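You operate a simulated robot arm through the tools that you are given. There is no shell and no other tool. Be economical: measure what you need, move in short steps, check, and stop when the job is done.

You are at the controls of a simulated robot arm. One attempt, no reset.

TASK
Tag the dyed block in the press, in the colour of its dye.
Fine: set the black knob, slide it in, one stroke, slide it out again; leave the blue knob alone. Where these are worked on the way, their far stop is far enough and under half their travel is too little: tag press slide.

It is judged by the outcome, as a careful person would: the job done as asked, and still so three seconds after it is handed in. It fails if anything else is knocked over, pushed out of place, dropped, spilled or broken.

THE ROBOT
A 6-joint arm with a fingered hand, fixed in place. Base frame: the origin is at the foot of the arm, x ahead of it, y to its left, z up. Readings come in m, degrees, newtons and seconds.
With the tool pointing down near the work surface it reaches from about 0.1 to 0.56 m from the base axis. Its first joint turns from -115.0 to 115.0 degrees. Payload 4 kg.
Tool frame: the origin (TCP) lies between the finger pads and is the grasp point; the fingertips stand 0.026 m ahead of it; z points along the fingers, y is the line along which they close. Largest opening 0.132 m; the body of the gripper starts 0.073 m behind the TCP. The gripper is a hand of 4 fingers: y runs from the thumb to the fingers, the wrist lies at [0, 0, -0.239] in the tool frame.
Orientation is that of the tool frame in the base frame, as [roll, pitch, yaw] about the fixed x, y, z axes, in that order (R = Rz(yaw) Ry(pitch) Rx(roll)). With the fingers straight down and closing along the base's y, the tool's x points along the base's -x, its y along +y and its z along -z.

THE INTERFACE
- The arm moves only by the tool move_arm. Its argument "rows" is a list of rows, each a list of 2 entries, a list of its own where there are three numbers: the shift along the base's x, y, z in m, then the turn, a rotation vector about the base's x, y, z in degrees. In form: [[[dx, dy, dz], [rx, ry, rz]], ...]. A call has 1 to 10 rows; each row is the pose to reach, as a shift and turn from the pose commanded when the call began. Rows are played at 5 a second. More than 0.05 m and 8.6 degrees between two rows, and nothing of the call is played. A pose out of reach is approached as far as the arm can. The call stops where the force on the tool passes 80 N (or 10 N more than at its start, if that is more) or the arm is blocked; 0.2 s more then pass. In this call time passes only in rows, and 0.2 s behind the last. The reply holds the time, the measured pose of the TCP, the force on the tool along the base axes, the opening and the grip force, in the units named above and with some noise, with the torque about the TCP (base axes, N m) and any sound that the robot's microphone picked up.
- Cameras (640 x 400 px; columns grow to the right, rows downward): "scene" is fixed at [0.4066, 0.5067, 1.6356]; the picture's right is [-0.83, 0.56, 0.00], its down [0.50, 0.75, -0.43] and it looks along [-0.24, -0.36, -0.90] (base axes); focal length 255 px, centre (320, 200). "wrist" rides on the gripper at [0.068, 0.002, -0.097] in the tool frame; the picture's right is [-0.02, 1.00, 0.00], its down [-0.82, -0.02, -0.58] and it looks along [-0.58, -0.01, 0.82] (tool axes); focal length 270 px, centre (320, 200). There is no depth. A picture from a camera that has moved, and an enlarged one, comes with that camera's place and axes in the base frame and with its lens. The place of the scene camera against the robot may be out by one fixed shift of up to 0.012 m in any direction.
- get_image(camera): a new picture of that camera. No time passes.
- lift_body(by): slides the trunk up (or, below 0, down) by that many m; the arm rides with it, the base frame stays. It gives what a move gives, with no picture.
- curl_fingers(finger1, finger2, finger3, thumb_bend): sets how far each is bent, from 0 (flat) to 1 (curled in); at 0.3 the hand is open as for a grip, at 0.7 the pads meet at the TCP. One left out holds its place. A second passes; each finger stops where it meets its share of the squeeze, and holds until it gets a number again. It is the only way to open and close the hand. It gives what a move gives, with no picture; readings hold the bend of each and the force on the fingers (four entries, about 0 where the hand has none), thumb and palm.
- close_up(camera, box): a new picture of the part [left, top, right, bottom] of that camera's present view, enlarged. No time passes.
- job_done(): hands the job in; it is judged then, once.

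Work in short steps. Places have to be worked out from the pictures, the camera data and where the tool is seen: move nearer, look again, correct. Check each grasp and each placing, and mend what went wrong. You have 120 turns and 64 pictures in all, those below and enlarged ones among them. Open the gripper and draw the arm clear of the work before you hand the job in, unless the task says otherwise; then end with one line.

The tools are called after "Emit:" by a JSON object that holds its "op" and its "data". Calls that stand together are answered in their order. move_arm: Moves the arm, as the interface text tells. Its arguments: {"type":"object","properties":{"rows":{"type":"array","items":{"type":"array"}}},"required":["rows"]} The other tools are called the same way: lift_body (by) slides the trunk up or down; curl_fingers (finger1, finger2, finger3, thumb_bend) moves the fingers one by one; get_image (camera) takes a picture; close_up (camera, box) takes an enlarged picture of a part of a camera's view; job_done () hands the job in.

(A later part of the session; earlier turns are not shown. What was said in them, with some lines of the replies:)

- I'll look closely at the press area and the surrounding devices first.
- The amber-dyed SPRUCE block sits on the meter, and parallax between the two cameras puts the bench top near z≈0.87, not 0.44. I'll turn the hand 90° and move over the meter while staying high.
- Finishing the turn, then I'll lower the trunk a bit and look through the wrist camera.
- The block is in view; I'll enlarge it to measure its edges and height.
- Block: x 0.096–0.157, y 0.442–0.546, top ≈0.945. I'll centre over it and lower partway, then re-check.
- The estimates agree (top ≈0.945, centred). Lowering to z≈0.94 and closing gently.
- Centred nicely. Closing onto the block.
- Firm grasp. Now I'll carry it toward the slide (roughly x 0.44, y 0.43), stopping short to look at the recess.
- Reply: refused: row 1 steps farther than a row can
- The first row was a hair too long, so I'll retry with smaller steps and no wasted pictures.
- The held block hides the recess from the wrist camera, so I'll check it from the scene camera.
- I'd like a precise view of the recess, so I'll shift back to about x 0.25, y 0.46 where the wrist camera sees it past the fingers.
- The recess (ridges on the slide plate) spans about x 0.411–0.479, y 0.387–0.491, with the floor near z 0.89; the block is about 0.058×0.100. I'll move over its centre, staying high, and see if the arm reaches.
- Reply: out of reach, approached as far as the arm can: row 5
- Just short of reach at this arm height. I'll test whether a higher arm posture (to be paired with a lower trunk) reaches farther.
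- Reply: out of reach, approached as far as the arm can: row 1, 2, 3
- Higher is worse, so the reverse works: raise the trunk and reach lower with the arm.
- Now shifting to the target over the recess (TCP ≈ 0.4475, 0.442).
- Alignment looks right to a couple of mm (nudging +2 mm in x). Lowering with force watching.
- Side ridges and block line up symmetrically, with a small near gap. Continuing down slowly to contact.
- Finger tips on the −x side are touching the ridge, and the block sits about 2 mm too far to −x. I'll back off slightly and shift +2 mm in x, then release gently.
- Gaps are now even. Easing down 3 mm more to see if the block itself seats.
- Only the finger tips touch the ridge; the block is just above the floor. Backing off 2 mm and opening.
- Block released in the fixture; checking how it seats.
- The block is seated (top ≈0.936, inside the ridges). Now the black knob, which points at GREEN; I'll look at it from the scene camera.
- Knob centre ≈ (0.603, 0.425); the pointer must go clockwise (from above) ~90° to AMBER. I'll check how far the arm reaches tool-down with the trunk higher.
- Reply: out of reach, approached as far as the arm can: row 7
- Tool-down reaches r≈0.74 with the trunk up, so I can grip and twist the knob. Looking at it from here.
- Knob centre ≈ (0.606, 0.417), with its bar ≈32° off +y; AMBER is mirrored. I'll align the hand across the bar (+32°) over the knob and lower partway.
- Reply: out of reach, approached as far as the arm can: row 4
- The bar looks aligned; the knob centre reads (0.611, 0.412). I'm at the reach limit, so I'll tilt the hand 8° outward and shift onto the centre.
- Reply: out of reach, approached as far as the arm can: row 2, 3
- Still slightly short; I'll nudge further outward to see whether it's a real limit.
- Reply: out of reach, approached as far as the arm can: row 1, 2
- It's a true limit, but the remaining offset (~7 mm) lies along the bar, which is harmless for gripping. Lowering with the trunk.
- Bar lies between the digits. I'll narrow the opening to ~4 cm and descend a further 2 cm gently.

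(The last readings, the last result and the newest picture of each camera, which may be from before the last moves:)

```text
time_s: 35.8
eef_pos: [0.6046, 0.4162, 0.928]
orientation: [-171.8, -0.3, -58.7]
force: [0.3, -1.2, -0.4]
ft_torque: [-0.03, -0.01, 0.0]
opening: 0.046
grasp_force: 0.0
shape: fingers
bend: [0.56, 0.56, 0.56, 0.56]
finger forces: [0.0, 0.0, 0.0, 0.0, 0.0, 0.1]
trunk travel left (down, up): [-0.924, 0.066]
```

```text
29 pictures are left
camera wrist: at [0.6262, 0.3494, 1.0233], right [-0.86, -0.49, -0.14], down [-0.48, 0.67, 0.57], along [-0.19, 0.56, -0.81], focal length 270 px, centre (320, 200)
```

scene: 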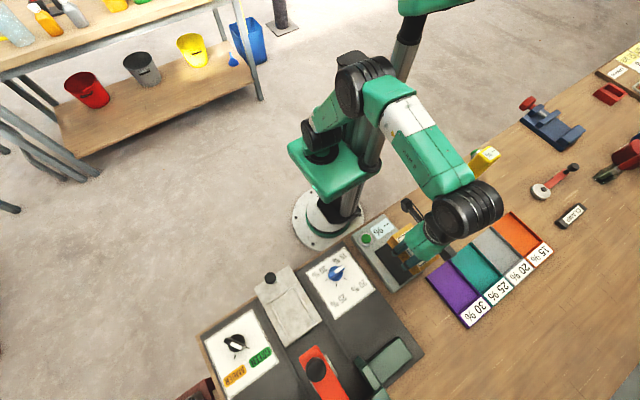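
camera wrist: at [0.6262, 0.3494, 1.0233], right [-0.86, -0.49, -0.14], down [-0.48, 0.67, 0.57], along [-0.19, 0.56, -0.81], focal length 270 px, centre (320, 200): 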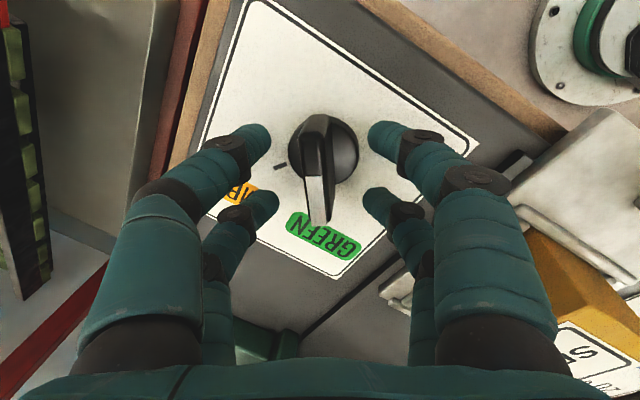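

Digits straddle the knob well. Lowering 1 cm more, then closing on the bar.

Emit:
{"op": "lift_body", "data": {"by": -0.01}}

Emit:
{"op": "curl_fingers", "data": {"finger1": 0.68, "finger2": 0.68, "finger3": 0.68, "thumb_bend": 0.68}}

Emit:
{"op": "get_image", "data": {"camera": "wrist"}}

```text
time_s: 36.4
eef_pos: [0.6047, 0.4155, 0.9181]
orientation: [-172.0, -0.2, -58.7]
force: [0.0, 0.4, 0.7]
ft_torque: [0.03, 0.01, 0.0]
opening: 0.0465
grasp_force: 0.0
shape: fingers
bend: [0.56, 0.56, 0.56, 0.56]
finger forces: [0.0, 0.0, 0.0, 0.0, 0.0, 0.0]
trunk travel left (down, up): [-0.914, 0.076]
```

```text
time_s: 37.4
eef_pos: [0.6051, 0.416, 0.9185]
orientation: [-171.8, -0.3, -58.7]
force: [2.7, 2.5, -0.2]
ft_torque: [0.03, -0.07, 0.04]
opening: 0.0118
grasp_force: 2.8
shape: fingers
bend: [0.67, 0.67, 0.66, 0.66]
finger forces: [0.2, 0.7, 1.6, 0.0, 3.1, 0.1]
trunk travel left (down, up): [-0.914, 0.076]
```

```text
28 pictures are left
camera wrist: at [0.6268, 0.3497, 1.0131], right [-0.86, -0.49, -0.14], down [-0.48, 0.67, 0.57], along [-0.19, 0.56, -0.81], focal length 270 px, centre (320, 200)
```

wrist: 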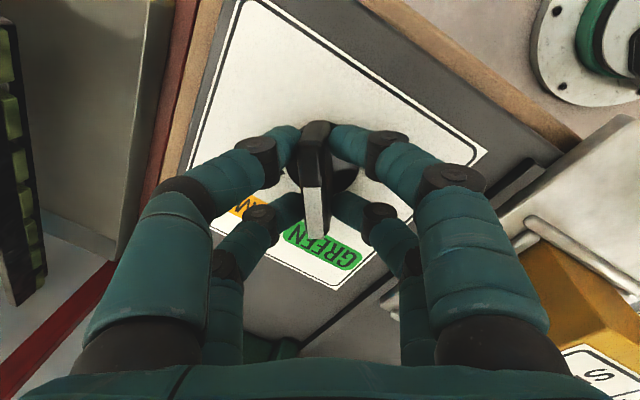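

Bar is gripped (opening 12 mm). Starting the clockwise twist, first 24°, following the knob axis.

Emit:
{"op": "move_arm", "data": {"rows": [[[0.0008, 0.0005, 0], [0, 0, -6]], [[0.0015, 0.001, 0], [0, 0, -12]], [[0.002, 0.0013, 0], [0, 0, -18]], [[0.0023, 0.0016, 0], [0, 0, -24]]]}}

```text
time_s: 38.4
eef_pos: [0.6057, 0.4186, 0.9175]
orientation: [-171.8, -0.3, -82.8]
force: [-3.8, 2.1, 0.7]
ft_torque: [0.02, 0.06, 0.06]
opening: 0.0117
grasp_force: 3.1
shape: fingers
bend: [0.67, 0.66, 0.67, 0.67]
finger forces: [2.0, 2.4, 0.5, 0.0, 1.2, 0.0]
trunk travel left (down, up): [-0.914, 0.076]
```

No resistance to speak of. Continuing to the mirrored angle (yaw ≈ −121°).

Emit:
{"op": "move_arm", "data": {"rows": [[[0.0012, 0.0002, 0], [0, 0, -8]], [[0.0024, 0.0003, 0], [0, 0, -16]], [[0.0034, 0.0004, 0], [0, 0, -24]], [[0.004, 0.0004, 0], [0, 0, -32]], [[0.0045, 0.0004, 0], [0, 0, -38.5]]]}}

Emit:
{"op": "get_image", "data": {"camera": "wrist"}}

```text
time_s: 39.5
eef_pos: [0.61, 0.4184, 0.9186]
orientation: [-171.7, -0.3, -121.3]
force: [-10.1, 1.7, 3.5]
ft_torque: [0.0, 0.31, -0.04]
opening: 0.0144
grasp_force: 4.9
shape: fingers
bend: [0.65, 0.65, 0.68, 0.68]
finger forces: [5.6, 3.3, 0.0, 0.0, 0.1, 0.1]
trunk travel left (down, up): [-0.914, 0.076]
```

```text
27 pictures are left
camera wrist: at [0.5612, 0.3683, 1.0136], right [-0.83, 0.54, -0.14], down [0.37, 0.73, 0.57], along [0.41, 0.42, -0.81], focal length 270 px, centre (320, 200)
```

wrist: 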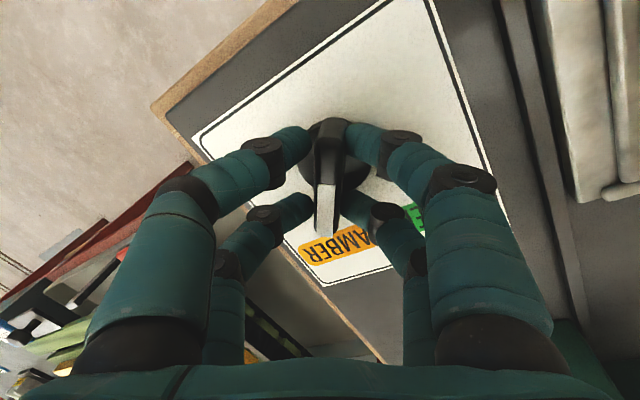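

Pointer now toward AMBER. Releasing and lifting to check against the tick.

Emit:
{"op": "curl_fingers", "data": {"finger1": 0.54, "finger2": 0.54, "finger3": 0.54, "thumb_bend": 0.54}}

Emit:
{"op": "lift_body", "data": {"by": 0.07}}

Emit:
{"op": "close_up", "data": {"camera": "wrist", "box": [200, 0, 500, 240]}}

```text
time_s: 40.5
eef_pos: [0.6117, 0.4184, 0.919]
orientation: [-171.9, -0.3, -121.2]
force: [0.2, 0.5, 1.0]
ft_torque: [0.03, 0.03, 0.04]
opening: 0.0518
grasp_force: 0.1
shape: fingers
bend: [0.54, 0.54, 0.54, 0.54]
finger forces: [0.1, 0.0, 0.0, 0.1, 0.0, 0.0]
trunk travel left (down, up): [-0.914, 0.076]
```

```text
time_s: 41.6
eef_pos: [0.612, 0.4188, 0.9866]
orientation: [-171.9, -0.3, -121.2]
force: [0.0, -0.6, -0.3]
ft_torque: [-0.06, -0.02, 0.0]
opening: 0.0514
grasp_force: 0.1
shape: fingers
bend: [0.54, 0.54, 0.54, 0.54]
finger forces: [0.1, 0.1, 0.0, 0.0, 0.0, 0.0]
trunk travel left (down, up): [-0.984, 0.006]
```

```text
1.67 times, centred on (350, 120) of wrist
camera zoom: at [0.5628, 0.368, 1.0827], right [-0.83, 0.53, -0.14], down [0.37, 0.73, 0.57], along [0.41, 0.42, -0.81], focal length 450 px, centre (270, 333)
```

zoom: 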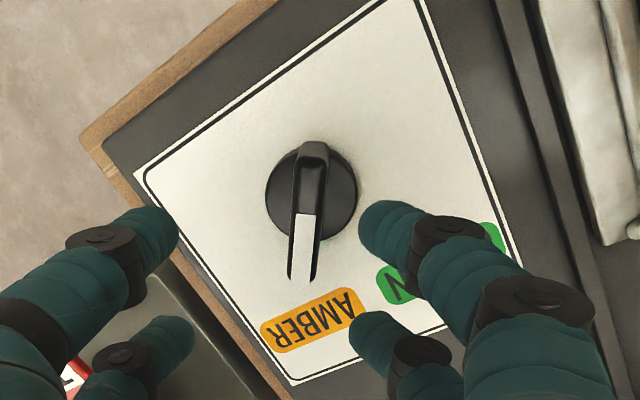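

The knob reads AMBER (I'll confirm from the scene camera later). Retracting inboard toward the slide's knob while straightening the hand.

Emit:
{"op": "move_arm", "data": {"rows": [[[-0.02, -0.01, 0.04], [0, 0, 6]], [[-0.05, -0.025, 0.07], [0, 0, 12]], [[-0.08, -0.04, 0.08], [0, 0, 18]], [[-0.11, -0.055, 0.08], [0, 0, 24]], [[-0.14, -0.07, 0.08], [0, 0, 31.2]], [[-0.156, -0.085, 0.08], [0, 0, 31.2]]]}}

Emit:
{"op": "move_arm", "data": {"rows": [[[0, 0, 0], [0, 4, 0]], [[0, 0, 0], [0, 8.1, 0]]]}}

Emit:
{"op": "get_image", "data": {"camera": "wrist"}}

Emit:
{"op": "close_up", "data": {"camera": "scene", "box": [190, 310, 290, 400]}}

```text
time_s: 43.0
eef_pos: [0.4575, 0.3339, 1.0698]
orientation: [-171.8, -0.3, -90.1]
force: [-0.3, -0.1, 0.0]
ft_torque: [0.06, -0.01, 0.02]
opening: 0.052
grasp_force: 0.1
shape: fingers
bend: [0.54, 0.54, 0.54, 0.54]
finger forces: [0.0, 0.0, 0.1, 0.0, 0.1, 0.0]
trunk travel left (down, up): [-0.984, 0.006]
```

```text
time_s: 43.6
eef_pos: [0.4559, 0.3335, 1.0671]
orientation: [-179.9, -0.2, -89.9]
force: [-0.2, -0.2, -0.6]
ft_torque: [-0.02, 0.01, 0.01]
opening: 0.0517
grasp_force: 0.1
shape: fingers
bend: [0.54, 0.54, 0.54, 0.54]
finger forces: [0.0, 0.0, 0.0, 0.0, 0.0, 0.0]
trunk travel left (down, up): [-0.984, 0.006]
```

```text
25 pictures are left
camera wrist: at [0.4543, 0.2639, 1.1644], right [-1.0, 0.02, 0.0], down [0.02, 0.82, 0.57], along [0.01, 0.57, -0.82], focal length 270 px, centre (320, 200)
```

wrist: 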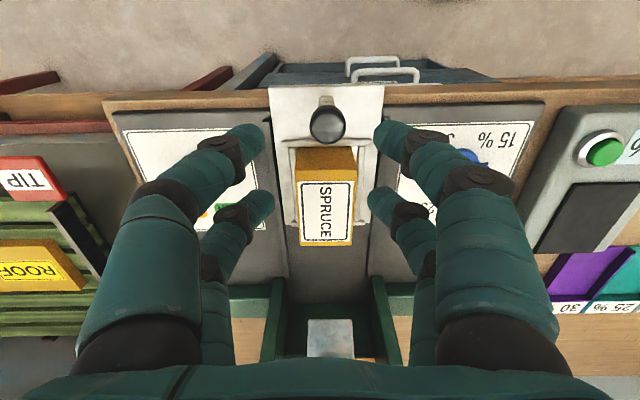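

```text
4.44 times, centred on (240, 355) of scene
camera zoom: at [0.4066, 0.5067, 1.6356], right [-0.83, 0.56, 0.0], down [0.5, 0.75, -0.43], along [-0.24, -0.36, -0.9], focal length 1135 px, centre (676, -489)
```

zoom: 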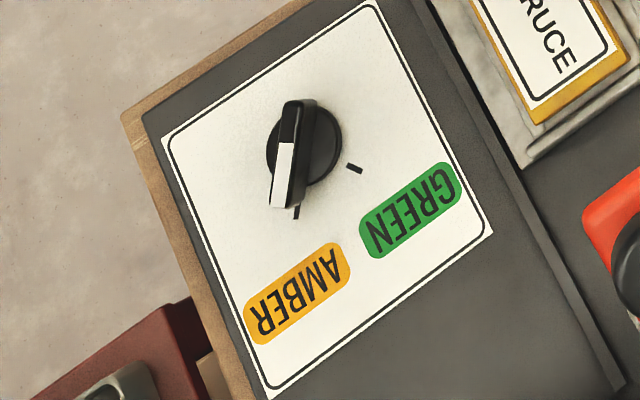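

Knob bar lies on the AMBER tick. The slide's ball knob is at ≈ (0.450, 0.338, 0.945); I'll centre over it and lower so the digits straddle it.

Emit:
{"op": "move_arm", "data": {"rows": [[[-0.006, 0.005, 0], [0, 0, 0]]]}}

Emit:
{"op": "lift_body", "data": {"by": -0.085}}

Emit:
{"op": "get_image", "data": {"camera": "wrist"}}

```text
time_s: 44.0
eef_pos: [0.4514, 0.3385, 1.0679]
orientation: [-180.0, -0.2, -89.9]
force: [0.2, -0.6, 0.1]
ft_torque: [-0.01, 0.01, 0.02]
opening: 0.052
grasp_force: 0.0
shape: fingers
bend: [0.54, 0.54, 0.54, 0.54]
finger forces: [0.1, 0.0, 0.0, 0.0, 0.0, 0.0]
trunk travel left (down, up): [-0.984, 0.006]
```

```text
time_s: 45.2
eef_pos: [0.4497, 0.3372, 0.9831]
orientation: [180.0, -0.3, -90.0]
force: [-0.5, 0.5, 0.3]
ft_torque: [-0.03, -0.01, 0.02]
opening: 0.0519
grasp_force: 0.0
shape: fingers
bend: [0.54, 0.54, 0.54, 0.54]
finger forces: [0.0, 0.0, 0.0, 0.1, 0.0, 0.0]
trunk travel left (down, up): [-0.899, 0.091]
```

```text
23 pictures are left
camera wrist: at [0.4484, 0.2695, 1.0801], right [-1.0, 0.02, 0.0], down [0.02, 0.82, 0.57], along [0.02, 0.57, -0.82], focal length 270 px, centre (320, 200)
```

wrist: 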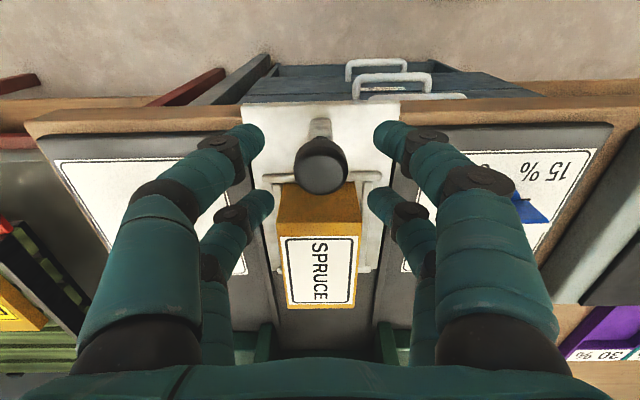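

Ball is centred between the digits. Lowering 3.5 cm and gripping.

Emit:
{"op": "lift_body", "data": {"by": -0.035}}

Emit:
{"op": "curl_fingers", "data": {"finger1": 0.66, "finger2": 0.66, "finger3": 0.66, "thumb_bend": 0.66}}

Emit:
{"op": "get_image", "data": {"camera": "wrist"}}

```text
time_s: 46.0
eef_pos: [0.4506, 0.3383, 0.9483]
orientation: [-179.9, -0.3, -89.9]
force: [0.2, -0.2, 1.0]
ft_torque: [0.04, 0.0, 0.03]
opening: 0.0519
grasp_force: 0.1
shape: fingers
bend: [0.54, 0.54, 0.54, 0.54]
finger forces: [0.0, 0.1, 0.0, 0.0, 0.1, 0.1]
trunk travel left (down, up): [-0.864, 0.126]
```

```text
time_s: 47.0
eef_pos: [0.4507, 0.3383, 0.9491]
orientation: [180.0, -0.3, -90.0]
force: [0.3, 0.6, 0.2]
ft_torque: [-0.01, 0.02, 0.02]
opening: 0.0141
grasp_force: 0.1
shape: fingers
bend: [0.66, 0.66, 0.66, 0.66]
finger forces: [0.0, 0.0, 0.0, 0.0, 0.1, 0.1]
trunk travel left (down, up): [-0.864, 0.126]
```

```text
22 pictures are left
camera wrist: at [0.4484, 0.2696, 1.045], right [-1.0, 0.02, 0.0], down [0.02, 0.82, 0.57], along [0.01, 0.57, -0.82], focal length 270 px, centre (320, 200)
```

wrist: 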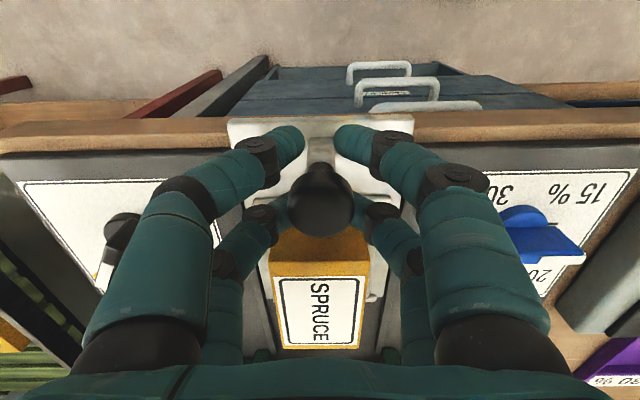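

The ball is caged between the front and rear digit pairs, which works for both pushing and pulling. Sliding in (+y) in steps.

Emit:
{"op": "move_arm", "data": {"rows": [[[0, 0.015, 0], [0, 0, 0]], [[0, 0.03, 0], [0, 0, 0]], [[0, 0.045, 0], [0, 0, 0]], [[0, 0.06, 0], [0, 0, 0]]]}}

Emit:
{"op": "get_image", "data": {"camera": "wrist"}}

```text
time_s: 48.0
eef_pos: [0.4505, 0.3971, 0.9498]
orientation: [180.0, -0.3, -90.0]
force: [2.3, -0.2, -0.1]
ft_torque: [0.01, -0.02, 0.02]
opening: 0.0142
grasp_force: 1.2
shape: fingers
bend: [0.66, 0.66, 0.66, 0.66]
finger forces: [0.1, 0.4, 0.6, 0.0, 1.0, 0.0]
trunk travel left (down, up): [-0.864, 0.126]
```

```text
21 pictures are left
camera wrist: at [0.4482, 0.3289, 1.0457], right [-1.0, 0.02, 0.0], down [0.02, 0.82, 0.57], along [0.01, 0.57, -0.82], focal length 270 px, centre (320, 200)
```

wrist: 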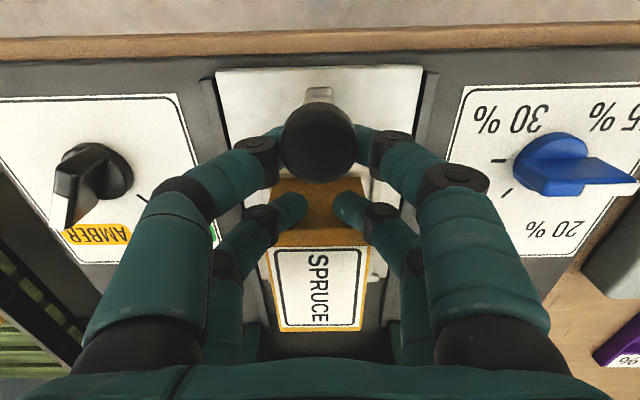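

The slide follows. Continuing in until it stops.

Emit:
{"op": "move_arm", "data": {"rows": [[[0, 0.012, 0], [0, 0, 0]], [[0, 0.024, 0], [0, 0, 0]], [[0, 0.036, 0], [0, 0, 0]], [[0, 0.048, 0], [0, 0, 0]]]}}

Emit:
{"op": "get_image", "data": {"camera": "wrist"}}

Emit:
{"op": "get_image", "data": {"camera": "scene"}}

```text
time_s: 49.0
eef_pos: [0.4497, 0.4457, 0.9497]
orientation: [-180.0, -0.4, -90.0]
force: [2.4, -0.1, -1.0]
ft_torque: [0.0, 0.0, -0.01]
opening: 0.0152
grasp_force: 1.3
shape: fingers
bend: [0.66, 0.66, 0.66, 0.65]
finger forces: [0.0, 0.1, 1.0, 0.0, 1.7, 0.0]
trunk travel left (down, up): [-0.864, 0.126]
```

```text
20 pictures are left
camera wrist: at [0.4472, 0.3774, 1.0462], right [-1.0, 0.02, 0.0], down [0.02, 0.82, 0.57], along [0.02, 0.57, -0.82], focal length 270 px, centre (320, 200)
```

wrist: 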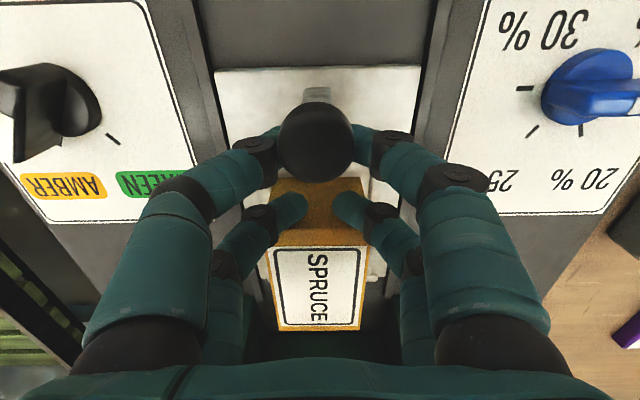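

```text
19 pictures are left
```

scene: 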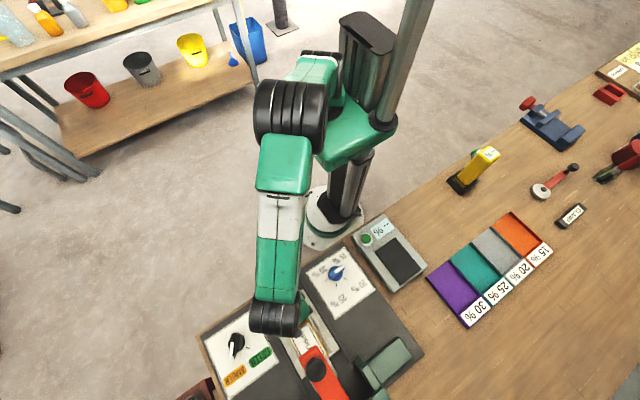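

Moving freely still. A further 3 cm in small steps.

Emit:
{"op": "move_arm", "data": {"rows": [[[0, 0.008, 0], [0, 0, 0]], [[0, 0.016, 0], [0, 0, 0]], [[0, 0.024, 0], [0, 0, 0]], [[0, 0.03, 0], [0, 0, 0]]]}}

Emit:
{"op": "get_image", "data": {"camera": "wrist"}}

```text
time_s: 50.0
eef_pos: [0.4501, 0.4751, 0.9481]
orientation: [179.8, -0.3, -90.0]
force: [0.5, -1.4, -0.2]
ft_torque: [-0.08, -0.01, 0.02]
opening: 0.0142
grasp_force: 1.2
shape: fingers
bend: [0.66, 0.66, 0.66, 0.66]
finger forces: [0.0, 0.6, 0.7, 0.0, 0.5, 0.0]
trunk travel left (down, up): [-0.864, 0.126]
```

```text
18 pictures are left
camera wrist: at [0.4489, 0.4075, 1.0457], right [-1.0, 0.03, 0.0], down [0.02, 0.82, 0.57], along [0.01, 0.57, -0.82], focal length 270 px, centre (320, 200)
```

wrist: 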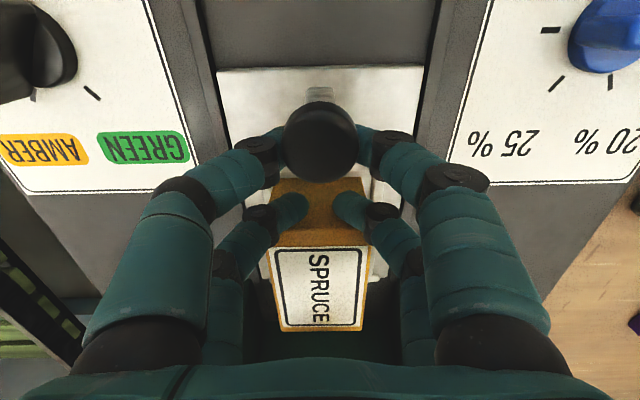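

No stop yet and no contact with the lever. Continuing.

Emit:
{"op": "move_arm", "data": {"rows": [[[0, 0.006, 0], [0, 0, 0]], [[0, 0.012, 0], [0, 0, 0]], [[0, 0.018, 0], [0, 0, 0]], [[0, 0.024, 0], [0, 0, 0]]]}}

Emit:
{"op": "get_image", "data": {"camera": "wrist"}}

Emit:
{"op": "close_up", "data": {"camera": "scene", "box": [230, 280, 430, 400]}}

```text
time_s: 51.0
eef_pos: [0.4517, 0.4916, 0.9513]
orientation: [-179.9, -0.5, -90.2]
force: [-0.3, -38.9, 17.3]
ft_torque: [-0.22, -0.03, 0.04]
opening: 0.0139
grasp_force: 20.8
shape: fingers
bend: [0.66, 0.67, 0.68, 0.66]
finger forces: [0.0, 20.5, 20.3, 0.0, 0.1, 0.0]
trunk travel left (down, up): [-0.864, 0.126]
```

```text
17 pictures are left
camera wrist: at [0.4488, 0.4234, 1.0489], right [-1.0, 0.03, 0.0], down [0.02, 0.82, 0.57], along [0.02, 0.57, -0.82], focal length 270 px, centre (320, 200)
```

wrist: 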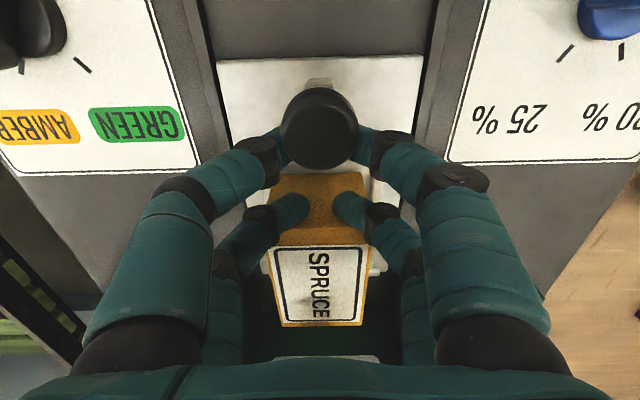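

```text
3.20 times, centred on (330, 340) of scene
camera zoom: at [0.4066, 0.5067, 1.6356], right [-0.83, 0.56, 0.0], down [0.5, 0.75, -0.43], along [-0.24, -0.36, -0.9], focal length 817 px, centre (288, -248)
```

zoom: 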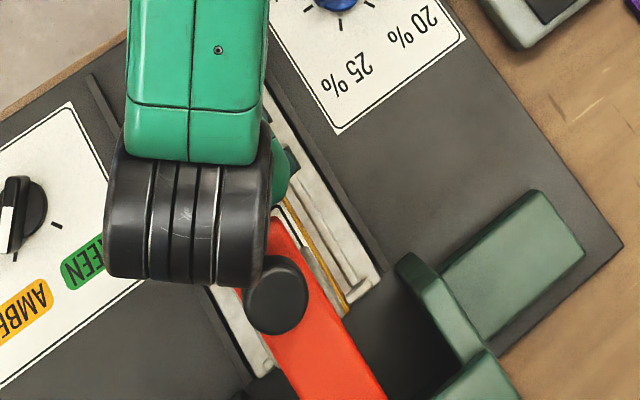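

The slide hit its far stop (39 N on the digits pressing the ball). Backing off 5 mm, opening, and drawing away −y then up.

Emit:
{"op": "move_arm", "data": {"rows": [[[0, -0.008, 0], [0, 0, 0]]]}}

Emit:
{"op": "curl_fingers", "data": {"finger1": 0.48, "finger2": 0.48, "finger3": 0.48, "thumb_bend": 0.48}}

Emit:
{"op": "move_arm", "data": {"rows": [[[0, -0.02, 0.01], [0, 0, 0]], [[0, -0.04, 0.03], [0, 0, 0]], [[0, -0.07, 0.06], [0, 0, 0]], [[0, -0.1, 0.08], [0, 0, 0]]]}}

Emit:
{"op": "lift_body", "data": {"by": 0.12}}

Emit:
{"op": "get_image", "data": {"camera": "wrist"}}

Emit:
{"op": "close_up", "data": {"camera": "scene", "box": [230, 280, 430, 400]}}

```text
time_s: 51.4
eef_pos: [0.4509, 0.4899, 0.9512]
orientation: [-179.9, 0.0, -89.9]
force: [0.3, -19.4, 7.4]
ft_torque: [-0.1, -0.04, -0.02]
opening: 0.014
grasp_force: 9.9
shape: fingers
bend: [0.66, 0.67, 0.67, 0.66]
finger forces: [0.1, 9.0, 10.1, 0.0, 0.1, 0.1]
trunk travel left (down, up): [-0.864, 0.126]
```

```text
time_s: 52.4
eef_pos: [0.4515, 0.4909, 0.9494]
orientation: [-179.9, -0.2, -89.9]
force: [-2.6, -8.7, 2.0]
ft_torque: [-0.16, 0.02, -0.27]
opening: 0.0718
grasp_force: 4.2
shape: fingers
bend: [0.48, 0.48, 0.53, 0.48]
finger forces: [0.0, 0.1, 8.6, 0.0, 0.1, 0.1]
trunk travel left (down, up): [-0.864, 0.126]
```

```text
time_s: 53.4
eef_pos: [0.4528, 0.3886, 1.0294]
orientation: [-180.0, -0.3, -89.9]
force: [0.2, -1.1, 0.4]
ft_torque: [0.04, -0.02, 0.02]
opening: 0.0721
grasp_force: 0.1
shape: fingers
bend: [0.48, 0.48, 0.48, 0.48]
finger forces: [0.1, 0.0, 0.0, 0.1, 0.0, 0.0]
trunk travel left (down, up): [-0.864, 0.126]
```

```text
time_s: 54.9
eef_pos: [0.4534, 0.3911, 1.1506]
orientation: [-180.0, -0.4, -90.0]
force: [-1.1, 0.4, 0.6]
ft_torque: [-0.02, 0.0, -0.01]
opening: 0.0721
grasp_force: 0.0
shape: fingers
bend: [0.48, 0.48, 0.48, 0.48]
finger forces: [0.0, 0.0, 0.1, 0.1, 0.1, 0.0]
trunk travel left (down, up): [-0.984, 0.006]
```

```text
15 pictures are left
camera wrist: at [0.4505, 0.3226, 1.2468], right [-1.0, 0.02, 0.0], down [0.02, 0.82, 0.57], along [0.01, 0.57, -0.82], focal length 270 px, centre (320, 200)
```

wrist: 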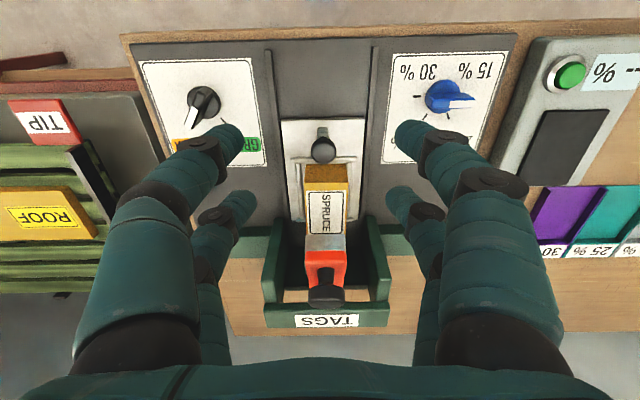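

```text
3.20 times, centred on (330, 340) of scene
camera zoom: at [0.4066, 0.5067, 1.6356], right [-0.83, 0.56, 0.0], down [0.5, 0.75, -0.43], along [-0.24, -0.36, -0.9], focal length 817 px, centre (288, -248)
```

zoom: 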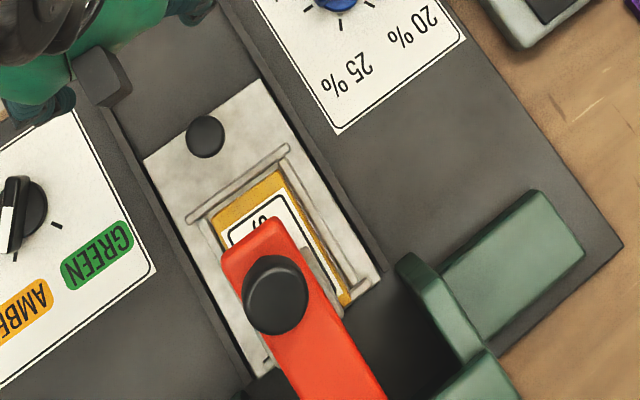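

The block is under the press head. The lever's ball is at ≈ (0.450, 0.560, 1.065). I'll close the hand and move above it.

Emit:
{"op": "curl_fingers", "data": {"finger1": 0.7, "finger2": 0.7, "finger3": 0.7, "thumb_bend": 0.7}}

Emit:
{"op": "move_arm", "data": {"rows": [[[-0.001, 0.04, -0.005], [0, 0, 0]], [[-0.002, 0.08, -0.01], [0, 0, 0]], [[-0.003, 0.12, -0.015], [0, 0, 0]], [[-0.003, 0.16, -0.018], [0, 0, 0]], [[-0.003, 0.167, -0.018], [0, 0, 0]]]}}

Emit:
{"op": "get_image", "data": {"camera": "wrist"}}

```text
time_s: 55.9
eef_pos: [0.4523, 0.3904, 1.151]
orientation: [-179.9, -0.4, -89.9]
force: [0.5, 0.8, 0.1]
ft_torque: [0.02, 0.0, 0.03]
opening: 0.0015
grasp_force: 0.1
shape: fingers
bend: [0.7, 0.7, 0.7, 0.7]
finger forces: [0.0, 0.0, 0.0, 0.0, 0.0, 0.0]
trunk travel left (down, up): [-0.984, 0.006]
```

```text
time_s: 57.1
eef_pos: [0.4496, 0.5577, 1.134]
orientation: [-180.0, -0.3, -90.1]
force: [0.3, -0.1, -1.1]
ft_torque: [0.0, 0.0, 0.0]
opening: 0.0014
grasp_force: 0.0
shape: fingers
bend: [0.7, 0.7, 0.7, 0.7]
finger forces: [0.1, 0.0, 0.1, 0.0, 0.0, 0.1]
trunk travel left (down, up): [-0.984, 0.006]
```

```text
13 pictures are left
camera wrist: at [0.4472, 0.4888, 1.2296], right [-1.0, 0.02, 0.0], down [0.02, 0.82, 0.57], along [0.01, 0.57, -0.82], focal length 270 px, centre (320, 200)
```

wrist: 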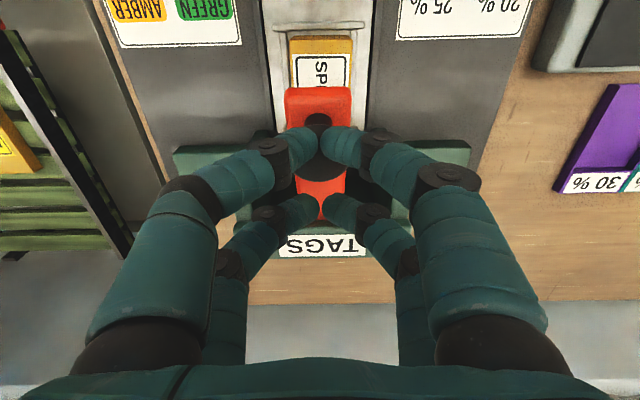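

Ball is right beneath the digits. Pressing down, watching force.

Emit:
{"op": "move_arm", "data": {"rows": [[[0, -0.003, -0.012], [0, 0, 0]], [[0, -0.003, -0.024], [0, 0, 0]], [[0, -0.003, -0.036], [0, 0, 0]], [[0, -0.003, -0.046], [0, 0, 0]]]}}

```text
time_s: 58.1
eef_pos: [0.45, 0.5505, 1.0912]
orientation: [-179.9, -0.4, -90.0]
force: [-4.2, -22.7, 13.1]
ft_torque: [-0.61, 0.18, 0.18]
opening: 0.0045
grasp_force: 15.2
shape: fingers
bend: [0.69, 0.71, 0.71, 0.7]
finger forces: [19.9, 4.8, 3.4, 0.0, 2.0, 0.0]
trunk travel left (down, up): [-0.984, 0.006]
```

Sideways force suggests I'm not square on the ball; looking.

Emit:
{"op": "get_image", "data": {"camera": "wrist"}}

Emit:
{"op": "close_up", "data": {"camera": "scene", "box": [230, 280, 430, 400]}}

```text
12 pictures are left
camera wrist: at [0.4481, 0.4818, 1.1878], right [-1.0, 0.03, 0.0], down [0.02, 0.82, 0.57], along [0.02, 0.57, -0.82], focal length 270 px, centre (320, 200)
```

wrist: 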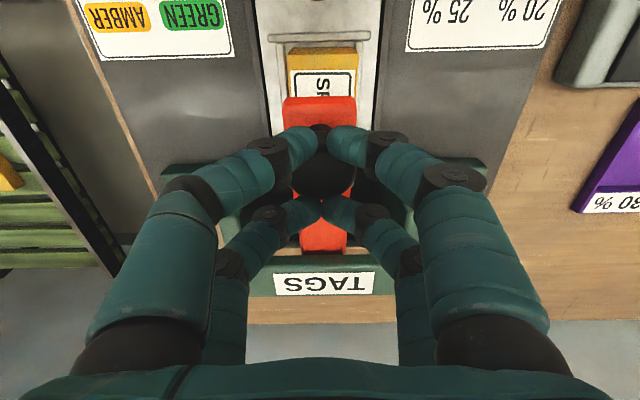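

```text
3.20 times, centred on (330, 340) of scene
camera zoom: at [0.4066, 0.5067, 1.6356], right [-0.83, 0.56, 0.0], down [0.5, 0.75, -0.43], along [-0.24, -0.36, -0.9], focal length 817 px, centre (288, -248)
```

zoom: 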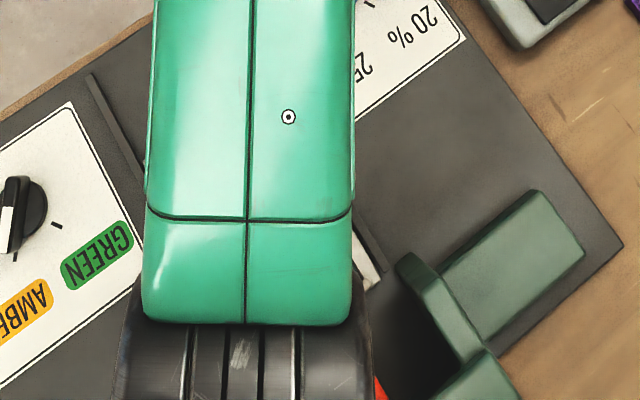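

The ball is nested between the digit pairs; the lever likely swings toward −y as it drops. I'll continue down with a slight −y allowance and watch.

Emit:
{"op": "move_arm", "data": {"rows": [[[0, -0.004, 0], [0, 0, 0]], [[0, -0.006, -0.006], [0, 0, 0]], [[0, -0.008, -0.012], [0, 0, 0]]]}}

```text
time_s: 58.9
eef_pos: [0.4484, 0.5448, 1.0759]
orientation: [180.0, -0.2, -90.0]
force: [-0.2, -12.9, 8.1]
ft_torque: [-0.26, -0.01, -0.06]
opening: 0.0059
grasp_force: 9.6
shape: fingers
bend: [0.68, 0.71, 0.71, 0.69]
finger forces: [4.6, 4.2, 4.4, 0.0, 5.9, 0.1]
trunk travel left (down, up): [-0.984, 0.006]
```

Force dropped and evened out over the digits while moving down 15 mm. Continuing.

Emit:
{"op": "move_arm", "data": {"rows": [[[0, -0.004, -0.008], [0, 0, 0]], [[0, -0.006, -0.016], [0, 0, 0]], [[0, -0.008, -0.024], [0, 0, 0]]]}}

Emit:
{"op": "get_image", "data": {"camera": "wrist"}}

```text
time_s: 59.7
eef_pos: [0.4492, 0.5409, 1.0598]
orientation: [-179.5, 0.6, -89.9]
force: [-1.5, 2.8, 44.5]
ft_torque: [0.33, 0.07, -0.01]
opening: 0.0077
grasp_force: 24.5
shape: fingers
bend: [0.68, 0.73, 0.72, 0.69]
finger forces: [4.8, 20.3, 17.8, 0.1, 6.0, 0.1]
trunk travel left (down, up): [-0.984, 0.006]
```

```text
10 pictures are left
camera wrist: at [0.4459, 0.4704, 1.1549], right [-1.0, 0.02, -0.01], down [0.01, 0.81, 0.59], along [0.02, 0.59, -0.81], focal length 270 px, centre (320, 200)
```

wrist: 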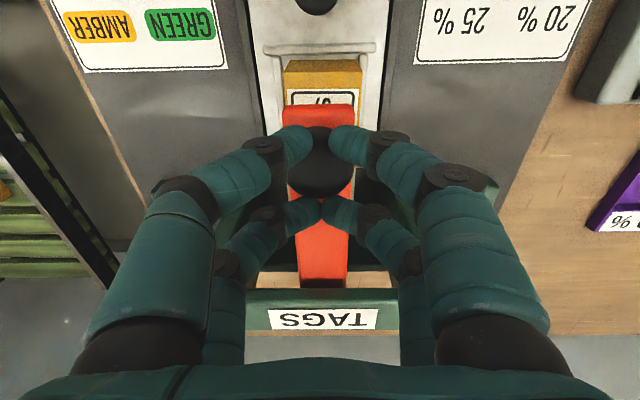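

Now the front digits bear 44 N straight down on the lever. Pressing on.

Emit:
{"op": "move_arm", "data": {"rows": [[[0, -0.001, -0.008], [0, 0, 0]], [[0, -0.002, -0.016], [0, 0, 0]], [[0, -0.003, -0.024], [0, 0, 0]], [[0, -0.004, -0.032], [0, 0, 0]]]}}

```text
time_s: 60.7
eef_pos: [0.4517, 0.5364, 1.0267]
orientation: [-179.4, 0.3, -90.1]
force: [-2.2, 7.0, 46.8]
ft_torque: [0.35, 0.0, -0.02]
opening: 0.0008
grasp_force: 39.3
shape: fingers
bend: [0.7, 1.0, 1.0, 0.7]
finger forces: [3.8, 34.5, 36.7, 0.0, 4.9, 0.1]
trunk travel left (down, up): [-0.984, 0.006]
```

The front digits have folded to fully curled, still pushing. Checking the lever's state.

Emit:
{"op": "get_image", "data": {"camera": "wrist"}}

```text
9 pictures are left
camera wrist: at [0.448, 0.4672, 1.122], right [-1.0, 0.02, -0.01], down [0.01, 0.81, 0.58], along [0.02, 0.58, -0.81], focal length 270 px, centre (320, 200)
```

wrist: 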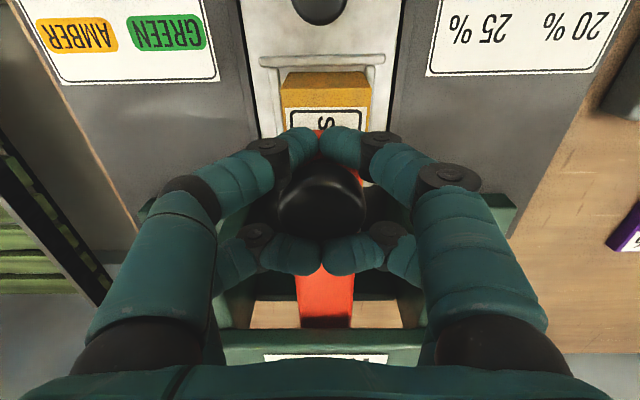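

The lever swings forward as well as down, so fingertips aren't a good tool. Better: open the hand, straddle ball and lever with the digits and press the ball with the palm. First lifting off.

Emit:
{"op": "move_arm", "data": {"rows": [[[0, 0.003, 0.03], [0, 0, 0]], [[0, 0.006, 0.07], [0, 0, 0]], [[0, 0.01, 0.1], [0, 0, 0]]]}}

Emit:
{"op": "curl_fingers", "data": {"finger1": 0.3, "finger2": 0.3, "finger3": 0.3, "thumb_bend": 0.3}}

Emit:
{"op": "get_image", "data": {"camera": "wrist"}}

```text
time_s: 61.5
eef_pos: [0.4477, 0.5422, 1.1186]
orientation: [179.9, -0.5, -90.0]
force: [0.2, 0.6, 0.0]
ft_torque: [0.0, -0.03, 0.01]
opening: 0.0014
grasp_force: 0.0
shape: fingers
bend: [0.7, 0.7, 0.7, 0.7]
finger forces: [0.0, 0.0, 0.1, 0.1, 0.0, 0.1]
trunk travel left (down, up): [-0.984, 0.006]
```

```text
time_s: 62.5
eef_pos: [0.448, 0.5432, 1.1191]
orientation: [179.9, -0.3, -90.0]
force: [-0.6, -0.2, 0.8]
ft_torque: [0.0, 0.0, 0.0]
opening: 0.1325
grasp_force: 0.1
shape: fingers
bend: [0.3, 0.3, 0.3, 0.3]
finger forces: [0.0, 0.0, 0.0, 0.0, 0.0, 0.0]
trunk travel left (down, up): [-0.984, 0.006]
```

```text
8 pictures are left
camera wrist: at [0.4459, 0.4755, 1.2157], right [-1.0, 0.02, 0.0], down [0.02, 0.82, 0.57], along [0.01, 0.57, -0.82], focal length 270 px, centre (320, 200)
```

wrist: 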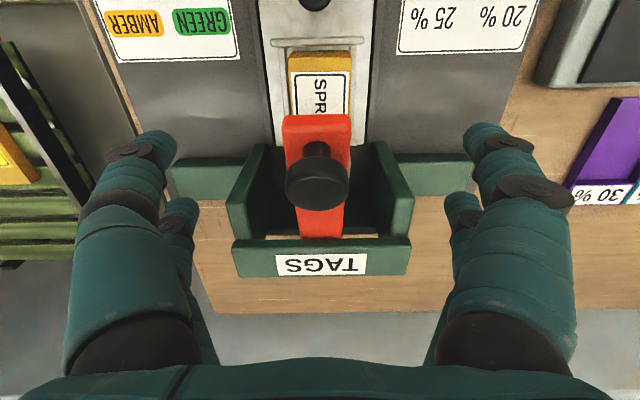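

Clear view: the ball stands at ≈ (0.449, 0.566, 1.06), with the lever nearly level, and the open digits clear the frame. Moving over it and lowering so the palm meets the ball.

Emit:
{"op": "move_arm", "data": {"rows": [[[0, 0.02, -0.005], [0, 0, 0]], [[0.001, 0.021, -0.04], [0, 0, 0]], [[0.001, 0.021, -0.075], [0, 0, 0]], [[0.001, 0.021, -0.095], [0, 0, 0]]]}}

Emit:
{"op": "move_arm", "data": {"rows": [[[0, 0, -0.008], [0, 0, 0]], [[0, 0, -0.016], [0, 0, 0]], [[0, 0, -0.024], [0, 0, 0]]]}}

```text
time_s: 63.5
eef_pos: [0.4501, 0.566, 1.0229]
orientation: [-180.0, -0.3, -89.9]
force: [-0.1, 0.7, -0.5]
ft_torque: [0.0, 0.03, 0.02]
opening: 0.1325
grasp_force: 0.0
shape: fingers
bend: [0.3, 0.3, 0.3, 0.3]
finger forces: [0.0, 0.0, 0.0, 0.1, 0.0, 0.0]
trunk travel left (down, up): [-0.984, 0.006]
```

```text
time_s: 64.3
eef_pos: [0.4504, 0.5666, 0.9986]
orientation: [-180.0, -0.3, -90.0]
force: [-0.5, -0.8, 2.0]
ft_torque: [-0.01, -0.05, -0.01]
opening: 0.1326
grasp_force: 0.4
shape: fingers
bend: [0.3, 0.3, 0.3, 0.3]
finger forces: [0.0, 0.0, 0.1, 0.1, 0.0, 1.7]
trunk travel left (down, up): [-0.984, 0.006]
```

Palm contact (1.7 N) at TCP z≈0.999. Pressing the stroke.

Emit:
{"op": "move_arm", "data": {"rows": [[[0, 0, -0.008], [0, 0, 0]], [[0, 0, -0.016], [0, 0, 0]], [[0, 0, -0.024], [0, 0, 0]], [[0, 0, -0.032], [0, 0, 0]]]}}

```text
time_s: 65.3
eef_pos: [0.4492, 0.5669, 0.9689]
orientation: [-179.9, -0.3, -90.0]
force: [0.1, -1.8, 3.1]
ft_torque: [0.1, -0.02, -0.02]
opening: 0.1326
grasp_force: 1.5
shape: fingers
bend: [0.3, 0.3, 0.3, 0.3]
finger forces: [0.0, 0.1, 0.0, 0.0, 0.0, 3.3]
trunk travel left (down, up): [-0.984, 0.006]
```

The lever moves very lightly (3 N), which means the earlier 44 N finger push had probably already bottomed it — ball size in that picture puts it ~6 cm down. To avoid a second stroke I'll let it back up and inspect the block first.

Emit:
{"op": "move_arm", "data": {"rows": [[[0, 0, 0.02], [0, 0, 0]], [[0, 0, 0.04], [0, 0, 0]], [[0, 0, 0.08], [0, 0, 0]], [[0, 0, 0.12], [0, 0, 0]], [[0, 0, 0.15], [0, 0, 0]], [[0, -0.04, 0.15], [0, 0, 0]], [[0, -0.08, 0.15], [0, 0, 0]], [[0, -0.11, 0.15], [0, 0, 0]]]}}

Emit:
{"op": "close_up", "data": {"camera": "scene", "box": [250, 300, 390, 400]}}

```text
time_s: 67.1
eef_pos: [0.4499, 0.4531, 1.118]
orientation: [-179.9, -0.2, -89.8]
force: [0.4, 0.0, -0.3]
ft_torque: [0.01, 0.02, 0.03]
opening: 0.1324
grasp_force: 0.1
shape: fingers
bend: [0.3, 0.3, 0.3, 0.3]
finger forces: [0.1, 0.0, 0.1, 0.0, 0.1, 0.0]
trunk travel left (down, up): [-0.984, 0.006]
```

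```text
4.00 times, centred on (320, 350) of scene
camera zoom: at [0.4066, 0.5067, 1.6356], right [-0.83, 0.56, 0.0], down [0.5, 0.75, -0.43], along [-0.24, -0.36, -0.9], focal length 1021 px, centre (320, -400)
```

zoom: 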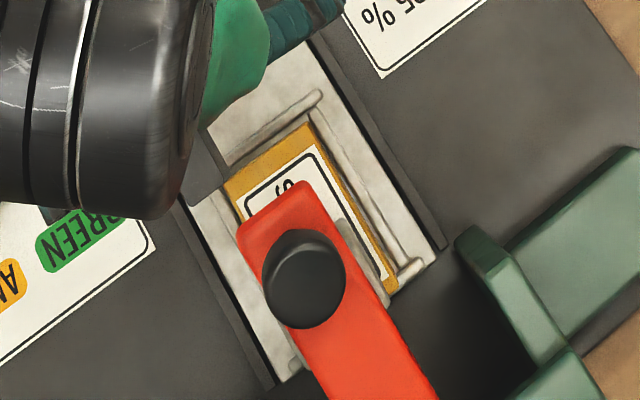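

No tag visible from here (head covers it). I'll go back to the slide knob (ball now ≈ y 0.455) and pull the slide out.

Emit:
{"op": "curl_fingers", "data": {"finger1": 0.46, "finger2": 0.46, "finger3": 0.46, "thumb_bend": 0.46}}

Emit:
{"op": "move_arm", "data": {"rows": [[[0, 0.01, -0.03], [0, 0, 0]], [[0, 0.01, -0.07], [0, 0, 0]]]}}

Emit:
{"op": "get_image", "data": {"camera": "wrist"}}

```text
time_s: 68.1
eef_pos: [0.4504, 0.4538, 1.1172]
orientation: [-179.9, -0.3, -90.0]
force: [0.2, -0.4, -0.1]
ft_torque: [-0.01, 0.01, -0.04]
opening: 0.0801
grasp_force: 0.0
shape: fingers
bend: [0.46, 0.46, 0.46, 0.46]
finger forces: [0.0, 0.0, 0.0, 0.1, 0.0, 0.0]
trunk travel left (down, up): [-0.984, 0.006]
```

```text
time_s: 68.7
eef_pos: [0.4527, 0.4661, 1.0444]
orientation: [180.0, -0.3, -89.9]
force: [0.9, 0.1, 0.0]
ft_torque: [0.04, -0.02, 0.01]
opening: 0.0803
grasp_force: 0.1
shape: fingers
bend: [0.46, 0.46, 0.46, 0.46]
finger forces: [0.1, 0.0, 0.0, 0.0, 0.0, 0.0]
trunk travel left (down, up): [-0.984, 0.006]
```

```text
6 pictures are left
camera wrist: at [0.4507, 0.3981, 1.1415], right [-1.0, 0.03, 0.0], down [0.02, 0.82, 0.57], along [0.01, 0.57, -0.82], focal length 270 px, centre (320, 200)
```

wrist: 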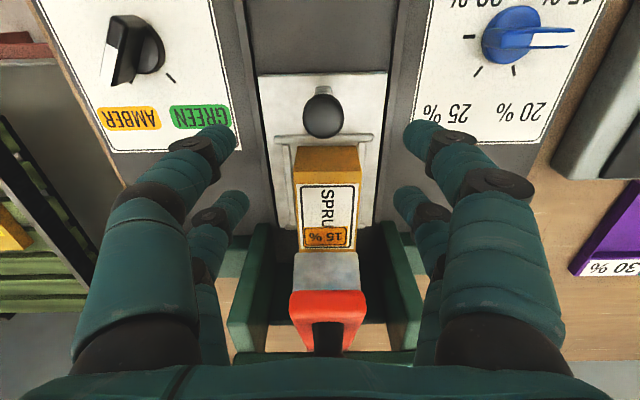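

An amber "15 %" tag is now on the block: the stroke was done. Lowering over the slide knob, closing behind it, and pulling out.

Emit:
{"op": "lift_body", "data": {"by": -0.093}}

Emit:
{"op": "curl_fingers", "data": {"finger1": 0.68, "finger2": 0.68, "finger3": 0.68, "thumb_bend": 0.68}}

Emit:
{"op": "move_arm", "data": {"rows": [[[0, -0.01, 0], [0, 0, 0]], [[0, -0.02, 0], [0, 0, 0]], [[0, -0.035, 0], [0, 0, 0]], [[0, -0.05, 0], [0, 0, 0]]]}}

Emit:
{"op": "get_image", "data": {"camera": "wrist"}}

```text
time_s: 70.0
eef_pos: [0.4526, 0.4672, 0.9535]
orientation: [179.9, -0.4, -90.0]
force: [0.5, 0.2, 0.3]
ft_torque: [-0.01, 0.0, 0.01]
opening: 0.0802
grasp_force: 0.0
shape: fingers
bend: [0.46, 0.46, 0.46, 0.46]
finger forces: [0.0, 0.0, 0.0, 0.1, 0.0, 0.1]
trunk travel left (down, up): [-0.891, 0.099]
```

```text
time_s: 71.0
eef_pos: [0.4522, 0.4662, 0.9517]
orientation: [180.0, -0.4, -90.0]
force: [-0.7, 0.0, -0.3]
ft_torque: [-0.01, 0.03, 0.03]
opening: 0.0089
grasp_force: 0.0
shape: fingers
bend: [0.67, 0.68, 0.68, 0.68]
finger forces: [0.6, 0.1, 0.1, 0.1, 0.2, 0.0]
trunk travel left (down, up): [-0.891, 0.099]
```

```text
time_s: 72.0
eef_pos: [0.4525, 0.416, 0.9526]
orientation: [180.0, -0.3, -90.0]
force: [-2.3, 0.7, 0.5]
ft_torque: [0.02, 0.0, 0.0]
opening: 0.0078
grasp_force: 1.1
shape: fingers
bend: [0.68, 0.66, 0.68, 0.68]
finger forces: [0.1, 2.6, 0.1, 0.0, 0.1, 0.0]
trunk travel left (down, up): [-0.891, 0.099]
```

```text
5 pictures are left
camera wrist: at [0.4508, 0.3475, 1.0479], right [-1.0, 0.03, 0.0], down [0.02, 0.82, 0.57], along [0.01, 0.57, -0.82], focal length 270 px, centre (320, 200)
```

wrist: 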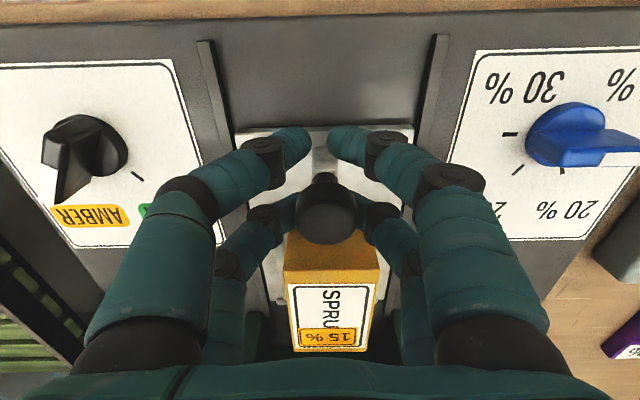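

The slide follows. Pulling the remaining ~8 cm out.

Emit:
{"op": "move_arm", "data": {"rows": [[[0, -0.015, 0], [0, 0, 0]], [[0, -0.03, 0], [0, 0, 0]], [[0, -0.045, 0], [0, 0, 0]], [[0, -0.06, 0], [0, 0, 0]], [[0, -0.072, 0], [0, 0, 0]], [[0, -0.08, 0], [0, 0, 0]]]}}

Emit:
{"op": "move_arm", "data": {"rows": [[[0, -0.004, 0], [0, 0, 0]], [[0, -0.008, 0], [0, 0, 0]], [[0, -0.012, 0], [0, 0, 0]]]}}

```text
time_s: 73.4
eef_pos: [0.4519, 0.3356, 0.9534]
orientation: [-180.0, -0.2, -90.0]
force: [-1.5, -0.7, -2.9]
ft_torque: [-0.06, -0.02, 0.05]
opening: 0.0078
grasp_force: 1.6
shape: fingers
bend: [0.68, 0.65, 0.67, 0.68]
finger forces: [0.0, 2.4, 0.5, 0.1, 0.1, 0.0]
trunk travel left (down, up): [-0.891, 0.099]
```

```text
time_s: 74.2
eef_pos: [0.4522, 0.3248, 0.9527]
orientation: [-179.9, -0.2, -89.9]
force: [-1.9, 4.7, -3.0]
ft_torque: [0.01, -0.05, 0.0]
opening: 0.0076
grasp_force: 3.0
shape: fingers
bend: [0.68, 0.65, 0.67, 0.68]
finger forces: [0.0, 3.8, 1.4, 0.0, 0.0, 0.0]
trunk travel left (down, up): [-0.891, 0.099]
```

Resistance begins. A few more millimetres to confirm the outer stop.

Emit:
{"op": "move_arm", "data": {"rows": [[[0, -0.003, 0], [0, 0, 0]], [[0, -0.006, 0], [0, 0, 0]]]}}

Emit:
{"op": "get_image", "data": {"camera": "wrist"}}

```text
time_s: 74.8
eef_pos: [0.4525, 0.3178, 0.9521]
orientation: [-179.9, -0.4, -90.1]
force: [-2.0, 3.0, -1.1]
ft_torque: [0.02, 0.01, 0.03]
opening: 0.0077
grasp_force: 1.6
shape: fingers
bend: [0.68, 0.65, 0.67, 0.68]
finger forces: [0.0, 2.2, 0.5, 0.0, 0.0, 0.0]
trunk travel left (down, up): [-0.891, 0.099]
```

```text
4 pictures are left
camera wrist: at [0.4504, 0.2497, 1.049], right [-1.0, 0.02, 0.0], down [0.02, 0.82, 0.57], along [0.01, 0.57, -0.82], focal length 270 px, centre (320, 200)
```

wrist: 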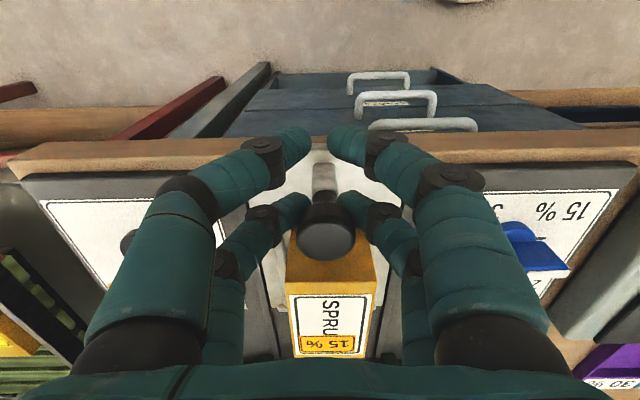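

The ball is at its original position (y≈0.33). Releasing and lifting to verify.

Emit:
{"op": "curl_fingers", "data": {"finger1": 0.42, "finger2": 0.42, "finger3": 0.42, "thumb_bend": 0.42}}

Emit:
{"op": "lift_body", "data": {"by": 0.095}}

Emit:
{"op": "get_image", "data": {"camera": "wrist"}}

```text
time_s: 75.8
eef_pos: [0.4527, 0.3178, 0.9532]
orientation: [179.9, -0.3, -90.1]
force: [-0.2, -0.7, 0.0]
ft_torque: [-0.03, 0.03, 0.01]
opening: 0.0924
grasp_force: 0.1
shape: fingers
bend: [0.42, 0.42, 0.42, 0.42]
finger forces: [0.0, 0.0, 0.1, 0.0, 0.0, 0.0]
trunk travel left (down, up): [-0.891, 0.099]
```

```text
time_s: 77.1
eef_pos: [0.4528, 0.3176, 1.0471]
orientation: [179.9, -0.3, -90.0]
force: [0.4, -0.5, -0.3]
ft_torque: [0.03, -0.02, -0.01]
opening: 0.0923
grasp_force: 0.1
shape: fingers
bend: [0.42, 0.42, 0.42, 0.42]
finger forces: [0.0, 0.0, 0.0, 0.0, 0.1, 0.0]
trunk travel left (down, up): [-0.986, 0.004]
```

```text
3 pictures are left
camera wrist: at [0.4505, 0.2499, 1.144], right [-1.0, 0.03, 0.0], down [0.02, 0.82, 0.57], along [0.01, 0.57, -0.82], focal length 270 px, centre (320, 200)
```

wrist: 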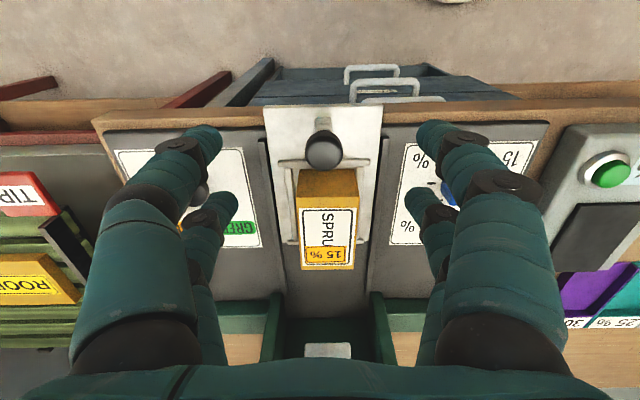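

Slide is fully out, with the block seated and tagged amber. Drawing the arm clear and taking a last look.

Emit:
{"op": "move_arm", "data": {"rows": [[[0, 0, 0.04], [0, 0, 0]], [[-0.03, -0.02, 0.07], [0, 0, 0]], [[-0.07, -0.04, 0.09], [0, 0, 0]], [[-0.11, -0.06, 0.1], [0, 0, 0]], [[-0.15, -0.08, 0.1], [0, 0, 0]]]}}

Emit:
{"op": "close_up", "data": {"camera": "scene", "box": [190, 220, 450, 400]}}

```text
time_s: 78.3
eef_pos: [0.2996, 0.2391, 1.148]
orientation: [-180.0, -0.3, -89.9]
force: [-0.3, -0.2, -0.5]
ft_torque: [0.0, -0.01, 0.02]
opening: 0.0928
grasp_force: 0.1
shape: fingers
bend: [0.42, 0.42, 0.42, 0.42]
finger forces: [0.1, 0.0, 0.0, 0.0, 0.1, 0.1]
trunk travel left (down, up): [-0.986, 0.004]
```

```text
2.22 times, centred on (320, 310) of scene
camera zoom: at [0.4066, 0.5067, 1.6356], right [-0.83, 0.56, 0.0], down [0.5, 0.75, -0.43], along [-0.24, -0.36, -0.9], focal length 567 px, centre (320, -44)
```

zoom: 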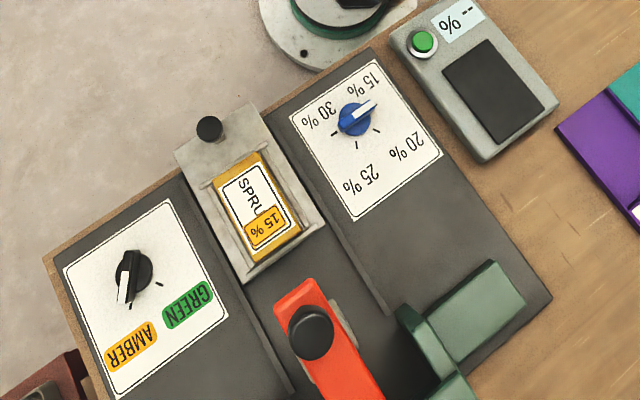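

Everything is as asked: knob on AMBER, an amber tag on the block, slide out, blue knob untouched, and arm clear. Handing in.

Emit:
{"op": "job_done", "data": {}}

```text
The job is handed in.
```

The block has an amber tag matching its dye, and I've handed the job in. The black knob is on AMBER, the slide went to its far stop and is back out, and the blue knob wasn't touched. The lever took two presses: the first was messy and applied the tag, and I let the second up partway once I suspected that.
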